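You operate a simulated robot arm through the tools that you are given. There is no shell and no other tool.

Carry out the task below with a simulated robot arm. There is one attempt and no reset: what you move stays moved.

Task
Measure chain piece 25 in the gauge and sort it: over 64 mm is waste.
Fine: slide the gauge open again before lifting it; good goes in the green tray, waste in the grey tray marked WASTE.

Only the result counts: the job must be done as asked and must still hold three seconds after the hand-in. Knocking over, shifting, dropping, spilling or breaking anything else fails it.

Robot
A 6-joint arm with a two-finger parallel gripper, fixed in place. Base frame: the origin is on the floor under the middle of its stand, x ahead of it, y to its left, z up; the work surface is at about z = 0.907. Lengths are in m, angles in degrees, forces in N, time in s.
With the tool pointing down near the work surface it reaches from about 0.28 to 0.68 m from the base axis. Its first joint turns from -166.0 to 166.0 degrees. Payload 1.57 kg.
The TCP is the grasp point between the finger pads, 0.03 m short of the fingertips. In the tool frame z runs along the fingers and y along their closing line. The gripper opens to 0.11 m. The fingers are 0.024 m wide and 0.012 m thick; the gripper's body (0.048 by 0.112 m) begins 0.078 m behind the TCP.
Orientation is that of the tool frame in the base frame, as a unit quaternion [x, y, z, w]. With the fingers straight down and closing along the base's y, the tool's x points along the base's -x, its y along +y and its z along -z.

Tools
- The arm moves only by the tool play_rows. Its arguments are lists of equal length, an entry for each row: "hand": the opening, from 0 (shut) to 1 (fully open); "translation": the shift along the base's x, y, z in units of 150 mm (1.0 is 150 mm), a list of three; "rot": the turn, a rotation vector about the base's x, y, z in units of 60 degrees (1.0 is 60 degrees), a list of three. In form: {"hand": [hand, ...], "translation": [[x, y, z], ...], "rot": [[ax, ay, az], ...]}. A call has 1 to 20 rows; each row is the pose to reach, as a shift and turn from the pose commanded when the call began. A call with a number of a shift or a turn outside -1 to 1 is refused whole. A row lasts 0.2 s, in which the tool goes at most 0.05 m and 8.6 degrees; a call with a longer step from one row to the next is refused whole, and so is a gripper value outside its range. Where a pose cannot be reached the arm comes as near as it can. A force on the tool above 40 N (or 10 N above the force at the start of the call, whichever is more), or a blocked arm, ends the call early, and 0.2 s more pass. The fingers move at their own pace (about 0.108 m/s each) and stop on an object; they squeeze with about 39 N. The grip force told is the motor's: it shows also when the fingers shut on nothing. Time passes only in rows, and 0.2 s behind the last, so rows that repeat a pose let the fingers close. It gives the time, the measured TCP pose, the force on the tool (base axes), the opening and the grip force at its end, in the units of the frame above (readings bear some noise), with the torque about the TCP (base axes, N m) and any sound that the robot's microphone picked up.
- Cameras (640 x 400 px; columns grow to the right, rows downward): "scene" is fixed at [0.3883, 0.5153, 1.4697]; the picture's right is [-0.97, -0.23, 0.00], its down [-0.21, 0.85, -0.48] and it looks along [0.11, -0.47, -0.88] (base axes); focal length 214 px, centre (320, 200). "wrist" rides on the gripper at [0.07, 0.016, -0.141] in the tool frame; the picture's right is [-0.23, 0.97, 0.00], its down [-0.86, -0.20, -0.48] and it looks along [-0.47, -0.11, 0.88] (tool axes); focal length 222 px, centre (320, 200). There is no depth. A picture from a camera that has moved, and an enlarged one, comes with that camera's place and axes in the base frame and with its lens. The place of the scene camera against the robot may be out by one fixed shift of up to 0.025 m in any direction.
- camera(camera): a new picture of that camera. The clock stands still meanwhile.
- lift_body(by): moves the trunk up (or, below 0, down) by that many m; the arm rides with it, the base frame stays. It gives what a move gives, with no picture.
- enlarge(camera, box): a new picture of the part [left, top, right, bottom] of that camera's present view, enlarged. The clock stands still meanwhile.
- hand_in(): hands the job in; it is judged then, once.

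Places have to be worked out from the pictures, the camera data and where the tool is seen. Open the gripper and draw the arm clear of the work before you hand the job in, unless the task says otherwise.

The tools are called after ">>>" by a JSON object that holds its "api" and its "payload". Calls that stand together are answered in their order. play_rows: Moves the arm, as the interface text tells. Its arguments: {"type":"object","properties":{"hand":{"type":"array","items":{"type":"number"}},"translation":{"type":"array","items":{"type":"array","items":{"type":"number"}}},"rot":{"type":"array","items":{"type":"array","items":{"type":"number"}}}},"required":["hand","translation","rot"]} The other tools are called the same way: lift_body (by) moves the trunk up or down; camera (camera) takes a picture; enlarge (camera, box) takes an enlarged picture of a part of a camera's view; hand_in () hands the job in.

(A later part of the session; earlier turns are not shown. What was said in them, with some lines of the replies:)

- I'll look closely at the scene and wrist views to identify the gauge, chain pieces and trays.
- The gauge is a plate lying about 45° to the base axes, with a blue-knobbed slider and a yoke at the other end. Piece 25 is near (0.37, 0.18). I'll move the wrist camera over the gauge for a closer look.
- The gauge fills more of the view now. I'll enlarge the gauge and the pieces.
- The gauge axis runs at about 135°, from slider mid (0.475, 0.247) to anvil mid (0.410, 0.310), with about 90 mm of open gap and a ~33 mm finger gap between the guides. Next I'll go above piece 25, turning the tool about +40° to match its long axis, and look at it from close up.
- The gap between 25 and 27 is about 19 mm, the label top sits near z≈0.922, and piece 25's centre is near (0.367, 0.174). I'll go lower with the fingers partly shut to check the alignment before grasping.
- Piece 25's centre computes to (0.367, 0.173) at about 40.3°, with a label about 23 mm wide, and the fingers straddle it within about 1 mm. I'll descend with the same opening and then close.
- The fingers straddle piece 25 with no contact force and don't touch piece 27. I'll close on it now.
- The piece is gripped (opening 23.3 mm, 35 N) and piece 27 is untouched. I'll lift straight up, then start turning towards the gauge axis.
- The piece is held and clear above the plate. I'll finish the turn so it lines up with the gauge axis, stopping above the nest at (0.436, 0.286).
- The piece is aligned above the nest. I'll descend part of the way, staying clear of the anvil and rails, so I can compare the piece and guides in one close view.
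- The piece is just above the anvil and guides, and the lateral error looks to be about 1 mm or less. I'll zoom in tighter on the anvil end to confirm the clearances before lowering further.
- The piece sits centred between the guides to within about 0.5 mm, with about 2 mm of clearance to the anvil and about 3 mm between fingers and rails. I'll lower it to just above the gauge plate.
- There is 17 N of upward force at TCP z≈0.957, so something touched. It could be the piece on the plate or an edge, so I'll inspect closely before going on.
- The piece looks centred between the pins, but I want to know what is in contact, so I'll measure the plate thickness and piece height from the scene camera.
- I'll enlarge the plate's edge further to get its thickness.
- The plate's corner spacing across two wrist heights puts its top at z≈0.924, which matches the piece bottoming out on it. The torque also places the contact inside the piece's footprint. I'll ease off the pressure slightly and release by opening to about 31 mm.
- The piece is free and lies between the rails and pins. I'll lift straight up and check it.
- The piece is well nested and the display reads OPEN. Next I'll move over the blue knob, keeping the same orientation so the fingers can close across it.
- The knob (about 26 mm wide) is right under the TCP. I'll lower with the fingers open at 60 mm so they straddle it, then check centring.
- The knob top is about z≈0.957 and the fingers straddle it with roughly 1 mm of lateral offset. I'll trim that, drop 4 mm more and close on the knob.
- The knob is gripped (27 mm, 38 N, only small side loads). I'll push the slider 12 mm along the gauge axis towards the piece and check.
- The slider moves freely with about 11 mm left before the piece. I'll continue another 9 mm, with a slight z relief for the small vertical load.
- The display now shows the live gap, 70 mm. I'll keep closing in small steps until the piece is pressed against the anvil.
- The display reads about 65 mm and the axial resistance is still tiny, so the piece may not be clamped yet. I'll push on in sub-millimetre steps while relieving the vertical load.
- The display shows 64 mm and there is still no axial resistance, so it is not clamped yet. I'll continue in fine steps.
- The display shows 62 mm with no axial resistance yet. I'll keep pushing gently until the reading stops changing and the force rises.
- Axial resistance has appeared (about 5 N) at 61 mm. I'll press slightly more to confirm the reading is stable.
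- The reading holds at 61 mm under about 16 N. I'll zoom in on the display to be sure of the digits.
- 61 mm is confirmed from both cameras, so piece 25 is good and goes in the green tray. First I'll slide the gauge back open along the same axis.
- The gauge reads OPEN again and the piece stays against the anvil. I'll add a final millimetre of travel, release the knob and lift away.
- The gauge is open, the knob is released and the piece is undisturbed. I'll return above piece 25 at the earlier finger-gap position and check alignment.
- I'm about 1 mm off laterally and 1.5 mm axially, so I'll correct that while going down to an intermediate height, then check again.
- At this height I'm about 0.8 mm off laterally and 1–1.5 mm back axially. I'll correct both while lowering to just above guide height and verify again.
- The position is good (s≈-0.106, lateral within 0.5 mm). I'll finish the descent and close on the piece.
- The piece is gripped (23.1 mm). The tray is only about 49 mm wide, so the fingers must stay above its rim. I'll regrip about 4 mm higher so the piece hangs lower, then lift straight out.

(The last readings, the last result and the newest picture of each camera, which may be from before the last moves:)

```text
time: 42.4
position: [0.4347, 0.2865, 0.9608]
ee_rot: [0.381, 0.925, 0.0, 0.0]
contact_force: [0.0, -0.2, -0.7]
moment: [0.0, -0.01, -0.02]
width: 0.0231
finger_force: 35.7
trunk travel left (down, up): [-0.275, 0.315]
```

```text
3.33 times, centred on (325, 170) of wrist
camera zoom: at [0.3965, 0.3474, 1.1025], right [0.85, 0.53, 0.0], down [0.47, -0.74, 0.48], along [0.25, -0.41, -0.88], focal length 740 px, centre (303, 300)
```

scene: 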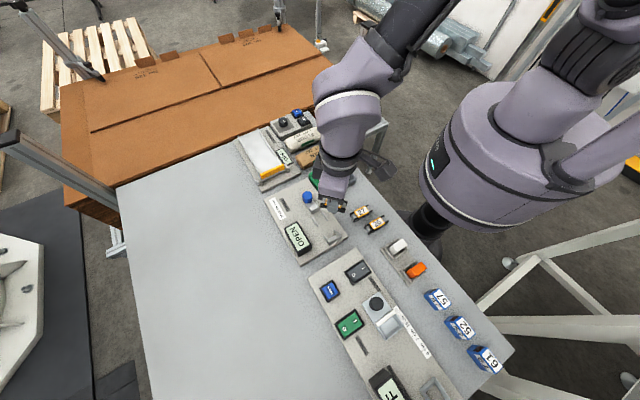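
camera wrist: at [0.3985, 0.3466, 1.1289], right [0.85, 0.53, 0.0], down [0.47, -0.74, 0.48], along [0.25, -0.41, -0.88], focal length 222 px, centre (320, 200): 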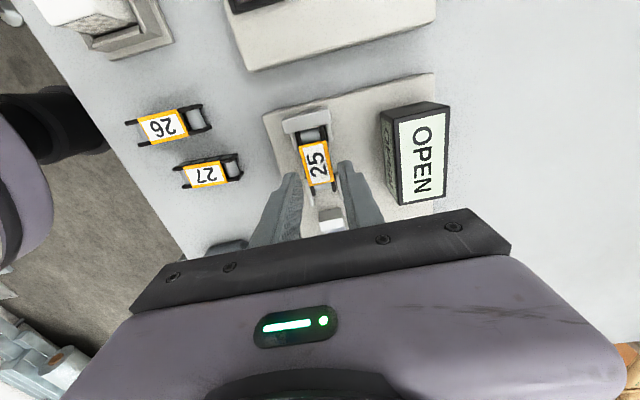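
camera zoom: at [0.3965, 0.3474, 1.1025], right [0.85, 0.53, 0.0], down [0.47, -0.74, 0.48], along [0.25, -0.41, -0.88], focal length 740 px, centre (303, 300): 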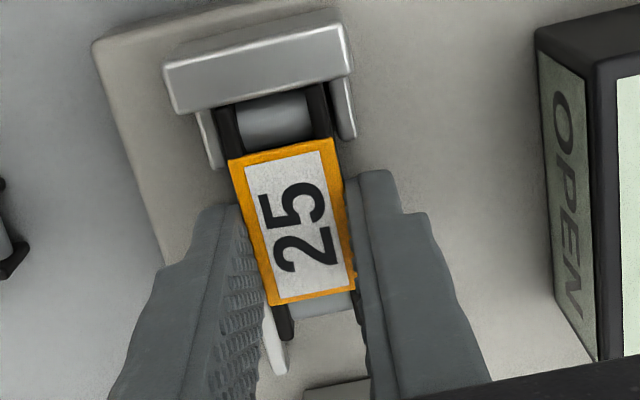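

It is regripped at the higher position. I'll back off the anvil by 1 mm and lift straight up.

>>> {"api": "play_rows", "payload": {"hand": [0.1, 0.1, 0.1, 0.1, 0.1, 0.1, 0.1, 0.1, 0.1], "translation": [[0.003, -0.003, 0.003], [0.006, -0.006, 0.012], [0.006, -0.006, 0.06], [0.006, -0.006, 0.15], [0.006, -0.006, 0.27], [0.006, -0.006, 0.4], [0.006, -0.006, 0.53], [0.006, -0.006, 0.62], [0.006, -0.006, 0.66]], "rot": [[0, 0, 0], [0, 0, 0], [0, 0, 0], [0, 0, 0], [0, 0, 0], [0, 0, 0], [0, 0, 0], [0, 0, 0], [0, 0, 0]]}}

>>> {"api": "camera", "payload": {"camera": "wrist"}}

>>> {"api": "enlarge", "payload": {"camera": "scene", "box": [260, 140, 380, 260]}}

```text
time: 44.4
position: [0.4358, 0.285, 1.0606]
ee_rot: [0.381, 0.925, -0.001, 0.0]
contact_force: [-0.9, -0.3, -0.6]
moment: [-0.03, -0.01, 0.02]
width: 0.0231
finger_force: 35.1
trunk travel left (down, up): [-0.275, 0.315]
```

```text
taken
camera wrist: at [0.3977, 0.3464, 1.2016], right [0.85, 0.53, 0.0], down [0.47, -0.74, 0.48], along [0.25, -0.41, -0.88], focal length 222 px, centre (320, 200)
```

wrist: 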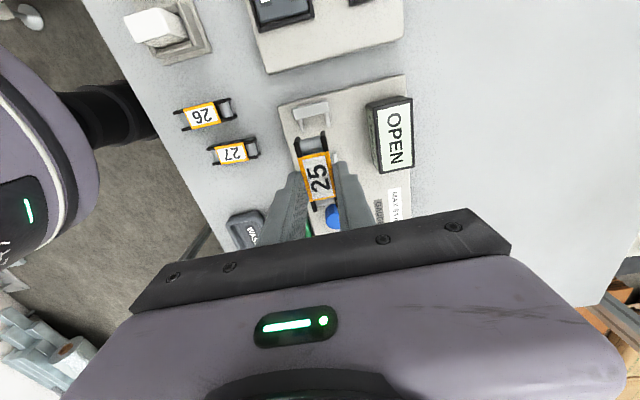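

```text
3.33 times, centred on (320, 200) of scene
camera zoom: at [0.3883, 0.5153, 1.4697], right [-0.97, -0.23, 0.0], down [-0.21, 0.85, -0.48], along [0.11, -0.47, -0.88], focal length 715 px, centre (320, 200)
```

zoom: 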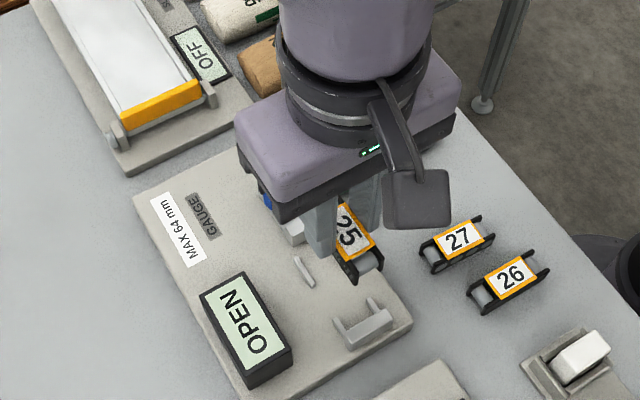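

The piece is lifted cleanly. I'll carry it over the green tray, estimated at (0.473, 0.143) with its long side parallel to the gauge.

>>> {"api": "play_rows", "payload": {"hand": [0.1, 0.1, 0.1, 0.1, 0.1, 0.1, 0.1, 0.1, 0.1], "translation": [[0.03, -0.1, 0], [0.065, -0.23, 0], [0.1, -0.36, 0], [0.135, -0.49, 0], [0.17, -0.62, 0], [0.205, -0.75, 0], [0.24, -0.88, 0], [0.265, -0.97, 0], [0.265, -0.97, 0]], "rot": [[0, 0, 0], [0, 0, 0], [0, 0, 0], [0, 0, 0], [0, 0, 0], [0, 0, 0], [0, 0, 0], [0, 0, 0], [0, 0, 0]]}}

>>> {"api": "camera", "payload": {"camera": "wrist"}}

>>> {"api": "enlarge", "payload": {"camera": "wrist", "box": [230, 90, 410, 230]}}

>>> {"api": "enlarge", "payload": {"camera": "scene", "box": [270, 140, 380, 240]}}

```text
time: 46.4
position: [0.4747, 0.1402, 1.0599]
ee_rot: [0.38, 0.925, 0.0, -0.001]
contact_force: [0.4, -0.6, -1.1]
moment: [-0.03, 0.0, 0.02]
width: 0.0234
finger_force: 35.4
trunk travel left (down, up): [-0.275, 0.315]
```

```text
taken
camera wrist: at [0.4361, 0.2007, 1.2014], right [0.85, 0.53, 0.0], down [0.47, -0.74, 0.48], along [0.25, -0.41, -0.88], focal length 222 px, centre (320, 200)
```

wrist: 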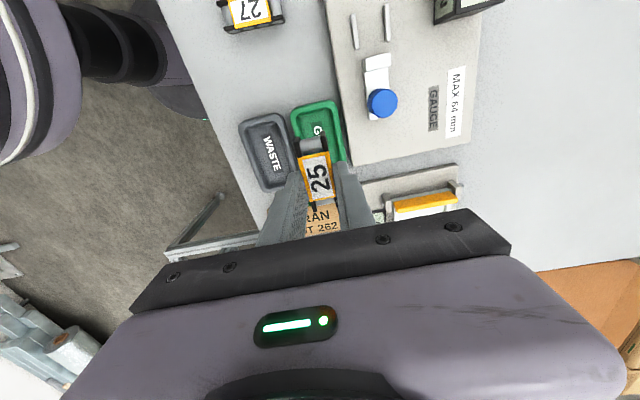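

```text
2.86 times, centred on (320, 160) of wrist
camera zoom: at [0.4361, 0.2007, 1.2014], right [0.85, 0.53, 0.0], down [0.47, -0.74, 0.48], along [0.25, -0.41, -0.88], focal length 635 px, centre (320, 314)
```

zoom: 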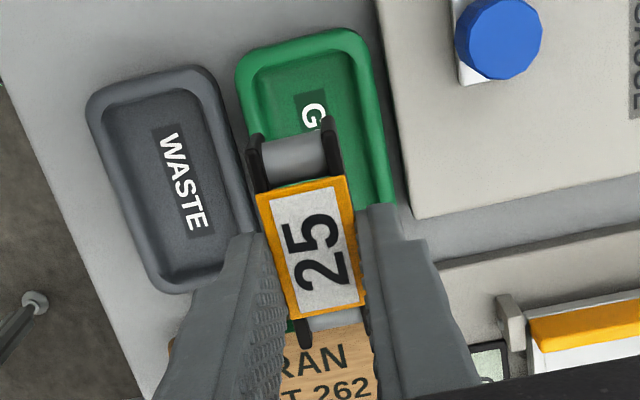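

```text
4.00 times, centred on (325, 190) of scene
camera zoom: at [0.3883, 0.5153, 1.4697], right [-0.97, -0.23, 0.0], down [-0.21, 0.85, -0.48], along [0.11, -0.47, -0.88], focal length 858 px, centre (300, 240)
```

zoom: 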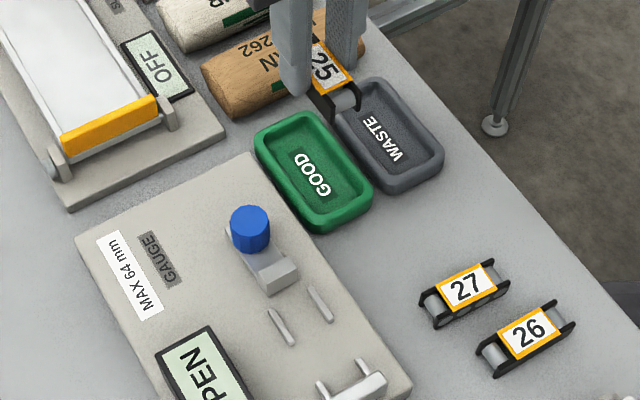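

The piece is nearly centred over the GOOD tray, with the tray edges at about ±28 mm. I'll lower part-way with a small trim and recheck the rim height and the clearance to the BRAN bag.

>>> {"api": "play_rows", "payload": {"hand": [0.1, 0.1, 0.1, 0.1, 0.1, 0.1], "translation": [[0.006, 0.0, -0.09], [0.006, 0.0, -0.18], [0.006, 0.0, -0.28], [0.006, 0.0, -0.38], [0.006, 0.0, -0.48], [0.006, 0.0, -0.51]], "rot": [[0, 0, 0], [0, 0, 0], [0, 0, 0], [0, 0, 0], [0, 0, 0], [0, 0, 0]]}}

>>> {"api": "camera", "payload": {"camera": "wrist"}}

>>> {"api": "enlarge", "payload": {"camera": "wrist", "box": [230, 90, 410, 230]}}

>>> {"api": "enlarge", "payload": {"camera": "scene", "box": [300, 150, 370, 210]}}

```text
time: 47.8
position: [0.4763, 0.1378, 0.9839]
ee_rot: [0.381, 0.925, 0.001, 0.001]
contact_force: [-0.4, 0.5, -1.7]
moment: [0.0, 0.01, 0.01]
width: 0.0229
finger_force: 35.0
trunk travel left (down, up): [-0.275, 0.315]
```

```text
taken
camera wrist: at [0.4379, 0.2001, 1.1253], right [0.85, 0.53, 0.0], down [0.47, -0.74, 0.48], along [0.25, -0.41, -0.88], focal length 222 px, centre (320, 200)
```

wrist: 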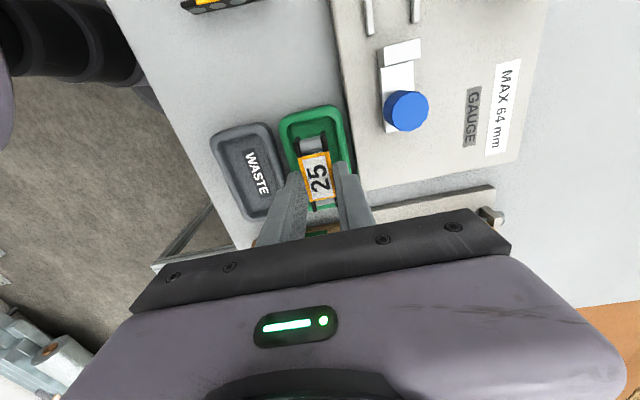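

```text
2.86 times, centred on (320, 160) of wrist
camera zoom: at [0.4379, 0.2001, 1.1253], right [0.85, 0.53, 0.0], down [0.47, -0.74, 0.48], along [0.25, -0.41, -0.88], focal length 635 px, centre (320, 314)
```

zoom: 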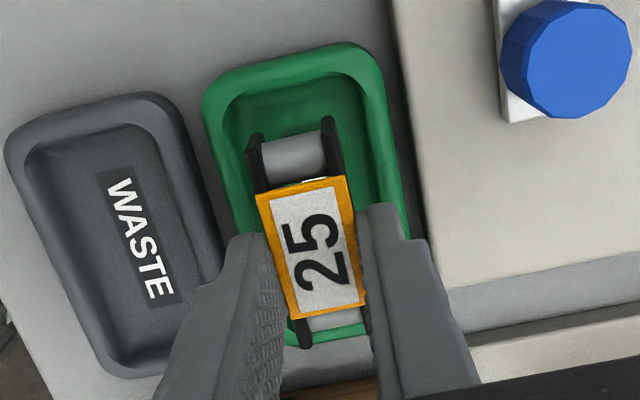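

```text
6.67 times, centred on (335, 180) of scene
camera zoom: at [0.3883, 0.5153, 1.4697], right [-0.97, -0.23, 0.0], down [-0.21, 0.85, -0.48], along [0.11, -0.47, -0.88], focal length 1430 px, centre (220, 333)
```

zoom: 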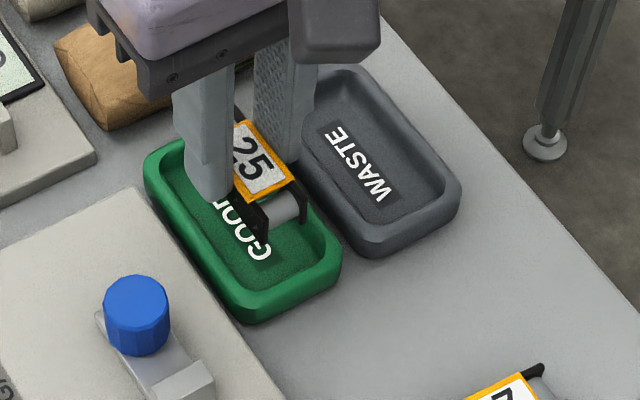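

The piece is centred over the tray to within about 2 mm. I'll lower further in small steps, keeping the fingertips just above the rim and watching the force.

>>> {"api": "play_rows", "payload": {"hand": [0.1, 0.1, 0.1, 0.1, 0.1], "translation": [[0.007, 0.005, -0.03], [0.007, 0.005, -0.06], [0.007, 0.005, -0.09], [0.007, 0.005, -0.12], [0.007, 0.005, -0.14]], "rot": [[0, 0, 0], [0, 0, 0], [0, 0, 0], [0, 0, 0], [0, 0, 0]]}}

>>> {"api": "enlarge", "payload": {"camera": "wrist", "box": [230, 90, 410, 230]}}

>>> {"api": "enlarge", "payload": {"camera": "scene", "box": [305, 150, 360, 200]}}

```text
time: 49.0
position: [0.4779, 0.1417, 0.9627]
ee_rot: [0.381, 0.924, 0.0, 0.0]
contact_force: [-0.2, -0.1, -1.8]
moment: [0.02, -0.03, -0.03]
width: 0.0231
finger_force: 35.4
trunk travel left (down, up): [-0.275, 0.315]
```

```text
2.86 times, centred on (320, 160) of wrist
camera zoom: at [0.4392, 0.2019, 1.1042], right [0.85, 0.53, 0.0], down [0.47, -0.74, 0.48], along [0.25, -0.41, -0.88], focal length 635 px, centre (320, 314)
```

zoom: 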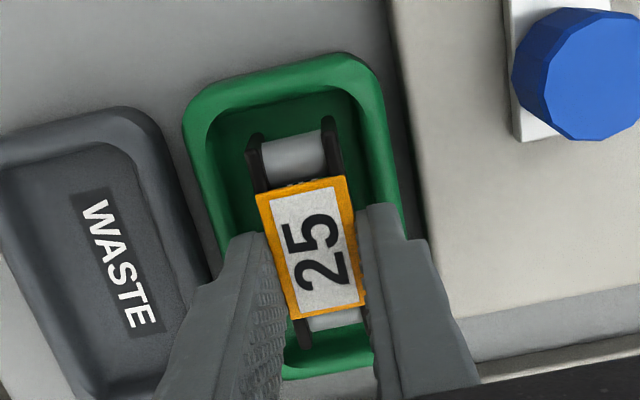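

```text
8.00 times, centred on (332, 175) of scene
camera zoom: at [0.3883, 0.5153, 1.4697], right [-0.97, -0.23, 0.0], down [-0.21, 0.85, -0.48], along [0.11, -0.47, -0.88], focal length 1716 px, centre (220, 400)
```

zoom: 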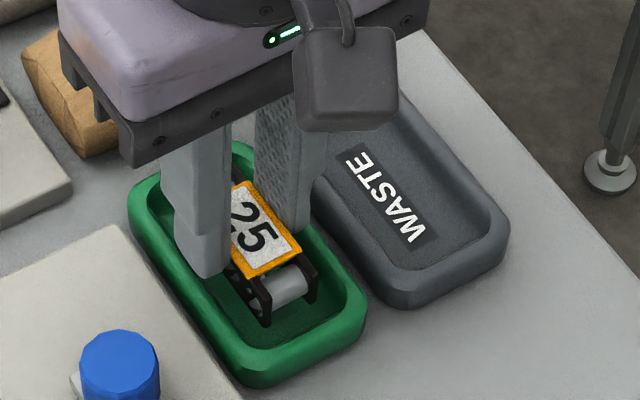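

There's no contact yet with fingertips at z≈0.933. I'll trim 1 mm laterally and lower another 5 mm.

>>> {"api": "play_rows", "payload": {"hand": [0.1, 0.1, 0.1, 0.1, 0.1], "translation": [[-0.003, -0.003, -0.008], [-0.005, -0.005, -0.016], [-0.005, -0.005, -0.024], [-0.005, -0.005, -0.033], [-0.005, -0.005, -0.033]], "rot": [[0, 0, 0], [0, 0, 0], [0, 0, 0], [0, 0, 0], [0, 0, 0]]}}

>>> {"api": "enlarge", "payload": {"camera": "wrist", "box": [230, 90, 410, 230]}}

>>> {"api": "enlarge", "payload": {"camera": "scene", "box": [305, 150, 360, 200]}}

```text
time: 50.2
position: [0.4762, 0.1404, 0.9562]
ee_rot: [0.382, 0.924, 0.0, 0.0]
contact_force: [0.1, -0.1, -1.0]
moment: [0.03, -0.01, 0.01]
width: 0.0232
finger_force: 35.1
trunk travel left (down, up): [-0.275, 0.315]
```

```text
2.86 times, centred on (320, 160) of wrist
camera zoom: at [0.4383, 0.2008, 1.0991], right [0.85, 0.53, 0.0], down [0.47, -0.74, 0.48], along [0.25, -0.41, -0.88], focal length 635 px, centre (320, 314)
```

zoom: 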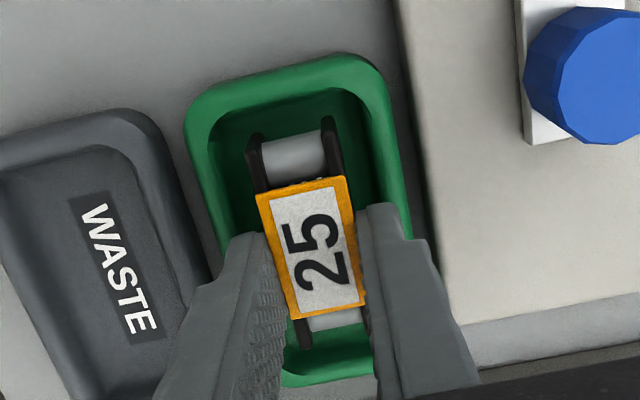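

```text
8.00 times, centred on (332, 175) of scene
camera zoom: at [0.3883, 0.5153, 1.4697], right [-0.97, -0.23, 0.0], down [-0.21, 0.85, -0.48], along [0.11, -0.47, -0.88], focal length 1716 px, centre (220, 400)
```

zoom: 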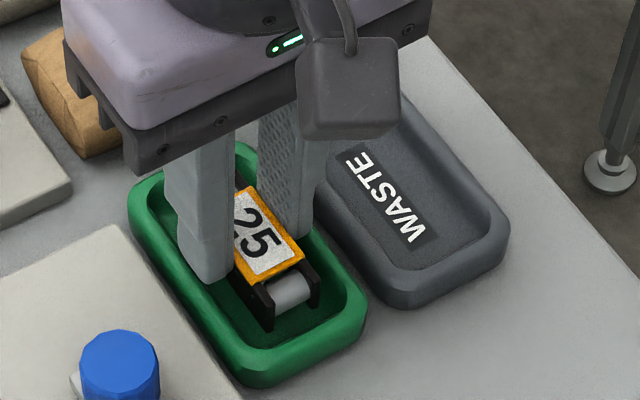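

Still no contact and the piece is inside the tray outline. I'll lower 3 mm more.

>>> {"api": "play_rows", "payload": {"hand": [0.1, 0.1, 0.1, 0.1], "translation": [[0, 0, -0.007], [0, 0, -0.014], [0, 0, -0.02], [0, 0, -0.02]], "rot": [[0, 0, 0], [0, 0, 0], [0, 0, 0], [0, 0, 0]]}}

>>> {"api": "enlarge", "payload": {"camera": "wrist", "box": [230, 90, 410, 230]}}

>>> {"api": "enlarge", "payload": {"camera": "scene", "box": [315, 160, 350, 195]}}

```text
time: 51.2
position: [0.4785, 0.1408, 0.9541]
ee_rot: [0.381, 0.924, 0.0, -0.001]
contact_force: [0.3, 0.0, -2.0]
moment: [-0.01, 0.03, 0.0]
width: 0.0229
finger_force: 35.8
trunk travel left (down, up): [-0.275, 0.315]
```

```text
2.86 times, centred on (320, 160) of wrist
camera zoom: at [0.4383, 0.2011, 1.0963], right [0.85, 0.53, 0.0], down [0.47, -0.74, 0.48], along [0.25, -0.41, -0.88], focal length 635 px, centre (320, 314)
```

zoom: 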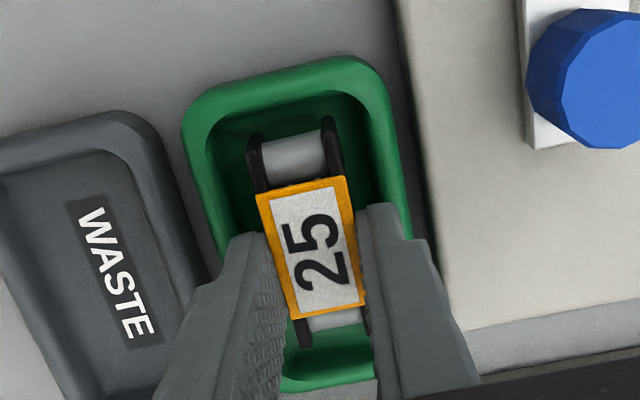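

```text
11.43 times, centred on (332, 178) of scene
camera zoom: at [0.3883, 0.5153, 1.4697], right [-0.97, -0.23, 0.0], down [-0.21, 0.85, -0.48], along [0.11, -0.47, -0.88], focal length 2451 px, centre (177, 457)
```

zoom: 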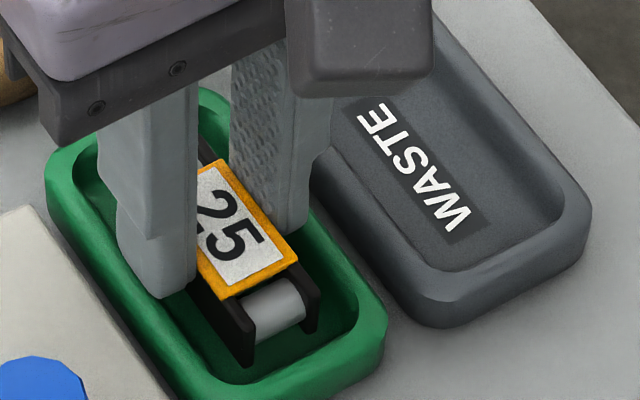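

The fingertips are about at rim level with no contact, and the piece bottom is about 6 mm above the tray floor. I'll open just enough to free it and check before lifting.

>>> {"api": "play_rows", "payload": {"hand": [0.225, 0.24, 0.245, 0.245, 0.245], "translation": [[0, 0, 0.004], [0, 0, 0.004], [0, 0, 0.004], [0, 0, 0.004], [0, 0, 0.004]], "rot": [[0, 0, 0], [0, 0, 0], [0, 0, 0], [0, 0, 0], [0, 0, 0]]}}

>>> {"api": "enlarge", "payload": {"camera": "wrist", "box": [230, 90, 410, 230]}}

>>> {"api": "enlarge", "payload": {"camera": "scene", "box": [315, 160, 350, 195]}}

```text
time: 52.4
position: [0.4765, 0.1399, 0.9554]
ee_rot: [0.381, 0.925, 0.001, -0.001]
contact_force: [0.8, -0.3, 0.1]
moment: [0.03, 0.02, 0.0]
width: 0.027
finger_force: 0.0
trunk travel left (down, up): [-0.275, 0.315]
```

```text
2.86 times, centred on (320, 160) of wrist
camera zoom: at [0.4375, 0.2012, 1.0968], right [0.85, 0.53, 0.0], down [0.47, -0.74, 0.48], along [0.25, -0.41, -0.88], focal length 635 px, centre (320, 314)
```

zoom: 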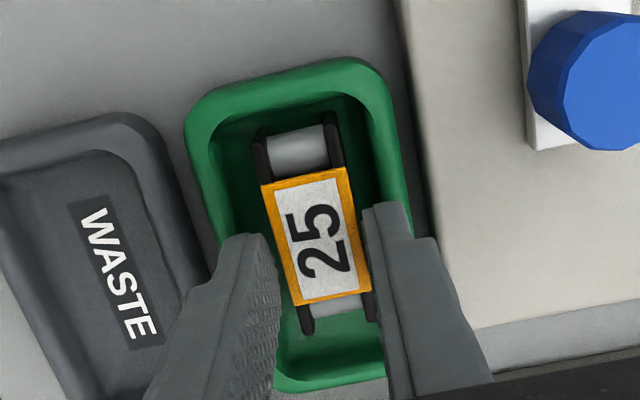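

```text
11.43 times, centred on (332, 178) of scene
camera zoom: at [0.3883, 0.5153, 1.4697], right [-0.97, -0.23, 0.0], down [-0.21, 0.85, -0.48], along [0.11, -0.47, -0.88], focal length 2451 px, centre (177, 457)
```

zoom: 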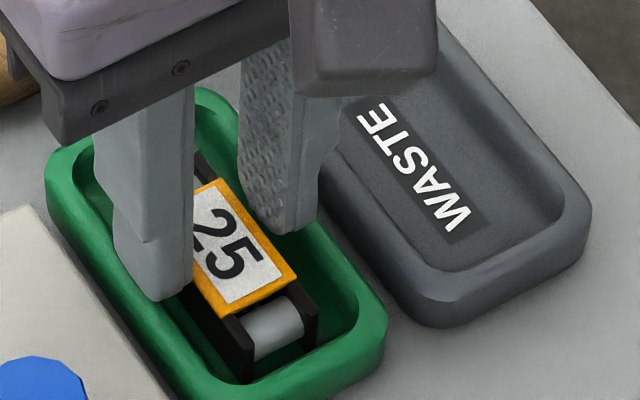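

The piece dropped flat into the green tray, and the tray hasn't moved. I'll lift straight up and clear.

>>> {"api": "play_rows", "payload": {"hand": [0.245, 0.245, 0.245, 0.3, 0.4, 0.5, 0.6, 0.6], "translation": [[0, 0, 0.02], [0, 0, 0.08], [0, 0, 0.18], [0, 0, 0.32], [0, 0, 0.5], [0, 0, 0.7], [0, 0, 0.9], [0, 0, 0.98]], "rot": [[0, 0, 0], [0, 0, 0], [0, 0, 0], [0, 0, 0], [0, 0, 0], [0, 0, 0], [0, 0, 0], [0, 0, 0]]}}

>>> {"api": "camera", "payload": {"camera": "wrist"}}

>>> {"api": "camera", "payload": {"camera": "scene"}}

>>> {"api": "enlarge", "payload": {"camera": "scene", "box": [260, 140, 390, 260]}}

```text
time: 54.2
position: [0.4776, 0.1392, 1.1013]
ee_rot: [0.381, 0.925, 0.0, 0.0]
contact_force: [0.4, 0.0, 0.4]
moment: [0.0, -0.03, 0.0]
width: 0.066
finger_force: 0.1
trunk travel left (down, up): [-0.275, 0.315]
```

```text
taken
camera wrist: at [0.4379, 0.2003, 1.2438], right [0.85, 0.53, 0.0], down [0.47, -0.74, 0.48], along [0.25, -0.41, -0.88], focal length 222 px, centre (320, 200)
```

wrist: 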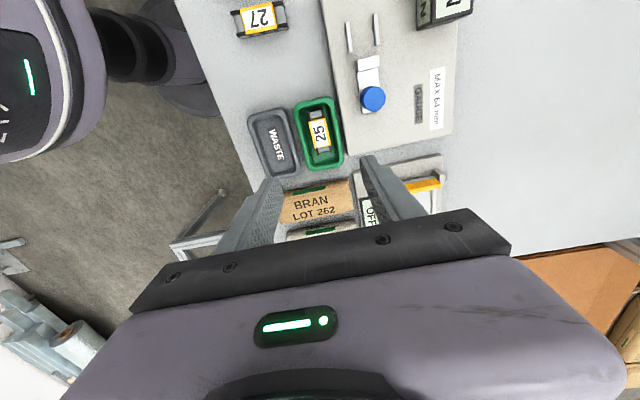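

```text
taken
```

scene: 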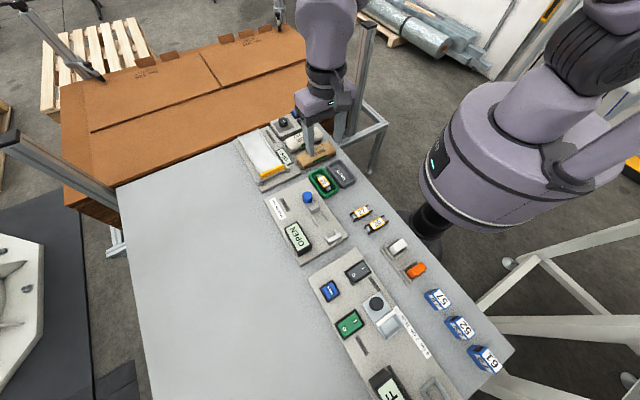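

```text
3.33 times, centred on (325, 200) of scene
camera zoom: at [0.3883, 0.5153, 1.4697], right [-0.97, -0.23, 0.0], down [-0.21, 0.85, -0.48], along [0.11, -0.47, -0.88], focal length 715 px, centre (303, 200)
```

zoom: 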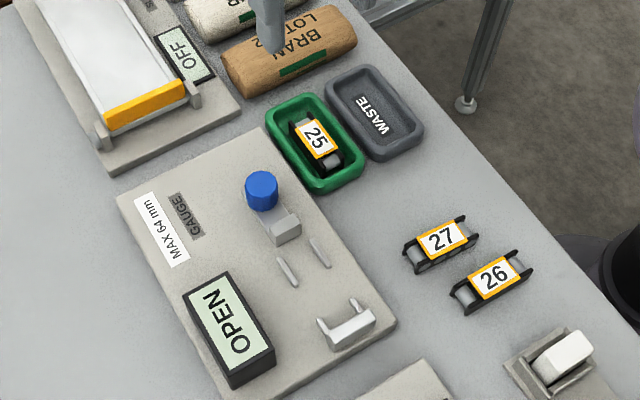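

Piece 25 lies flat in the green tray, the gauge reads OPEN, and 26, 27 and the trays are where they were. I'll raise the arm further with the gripper open before handing in.

>>> {"api": "play_rows", "payload": {"hand": [0.7, 0.85, 1, 1, 1, 1], "translation": [[-0.05, 0.02, 0.15], [-0.1, 0.05, 0.3], [-0.15, 0.08, 0.45], [-0.2, 0.1, 0.6], [-0.25, 0.12, 0.75], [-0.25, 0.12, 0.8]], "rot": [[0, 0, 0], [0, 0, 0], [0, 0, 0], [0, 0, 0], [0, 0, 0], [0, 0, 0]]}}

>>> {"api": "enlarge", "payload": {"camera": "scene", "box": [260, 140, 390, 260]}}

```text
time: 55.6
position: [0.439, 0.1584, 1.2233]
ee_rot: [0.381, 0.925, -0.001, 0.0]
contact_force: [0.5, 0.8, 0.7]
moment: [-0.03, 0.02, -0.02]
width: 0.1105
finger_force: 0.1
trunk travel left (down, up): [-0.275, 0.315]
```

```text
3.33 times, centred on (325, 200) of scene
camera zoom: at [0.3883, 0.5153, 1.4697], right [-0.97, -0.23, 0.0], down [-0.21, 0.85, -0.48], along [0.11, -0.47, -0.88], focal length 715 px, centre (303, 200)
```

zoom: 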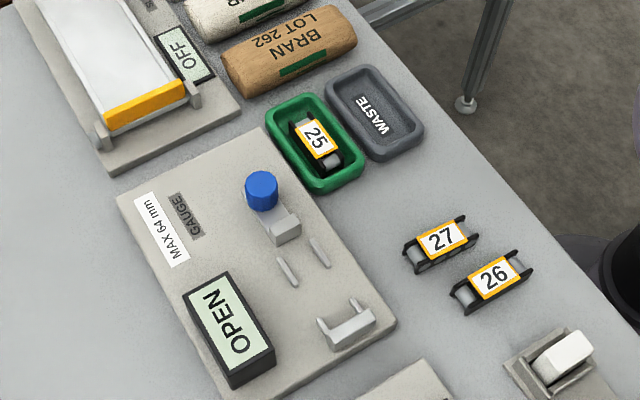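

The arm is clear with the gripper open. The gauge is open and piece 25 (61 mm, good) is settled in the green tray, so I'm handing in.

>>> {"api": "hand_in", "payload": {}}

```text
The job is handed in.
```

Piece 25 measured 61 mm in the gauge, under the 64 mm limit, so it went in the green GOOD tray.

- **Measurement:** the reading held at 61 mm with the piece pressed against the anvil at about 16 N. Both cameras showed the same number.
- **Gauge:** I slid it back open, and the display read OPEN before I lifted the piece out.
- **Placement:** the fingers don't fit inside the tray, so I released the piece from about 6 mm up. It landed flat.
- **Rest of the bench:** the last picture shows pieces 26 and 27, both trays and the gauge where they were. The arm is raised clear with the gripper open.

The job is handed in, but no verdict came back.
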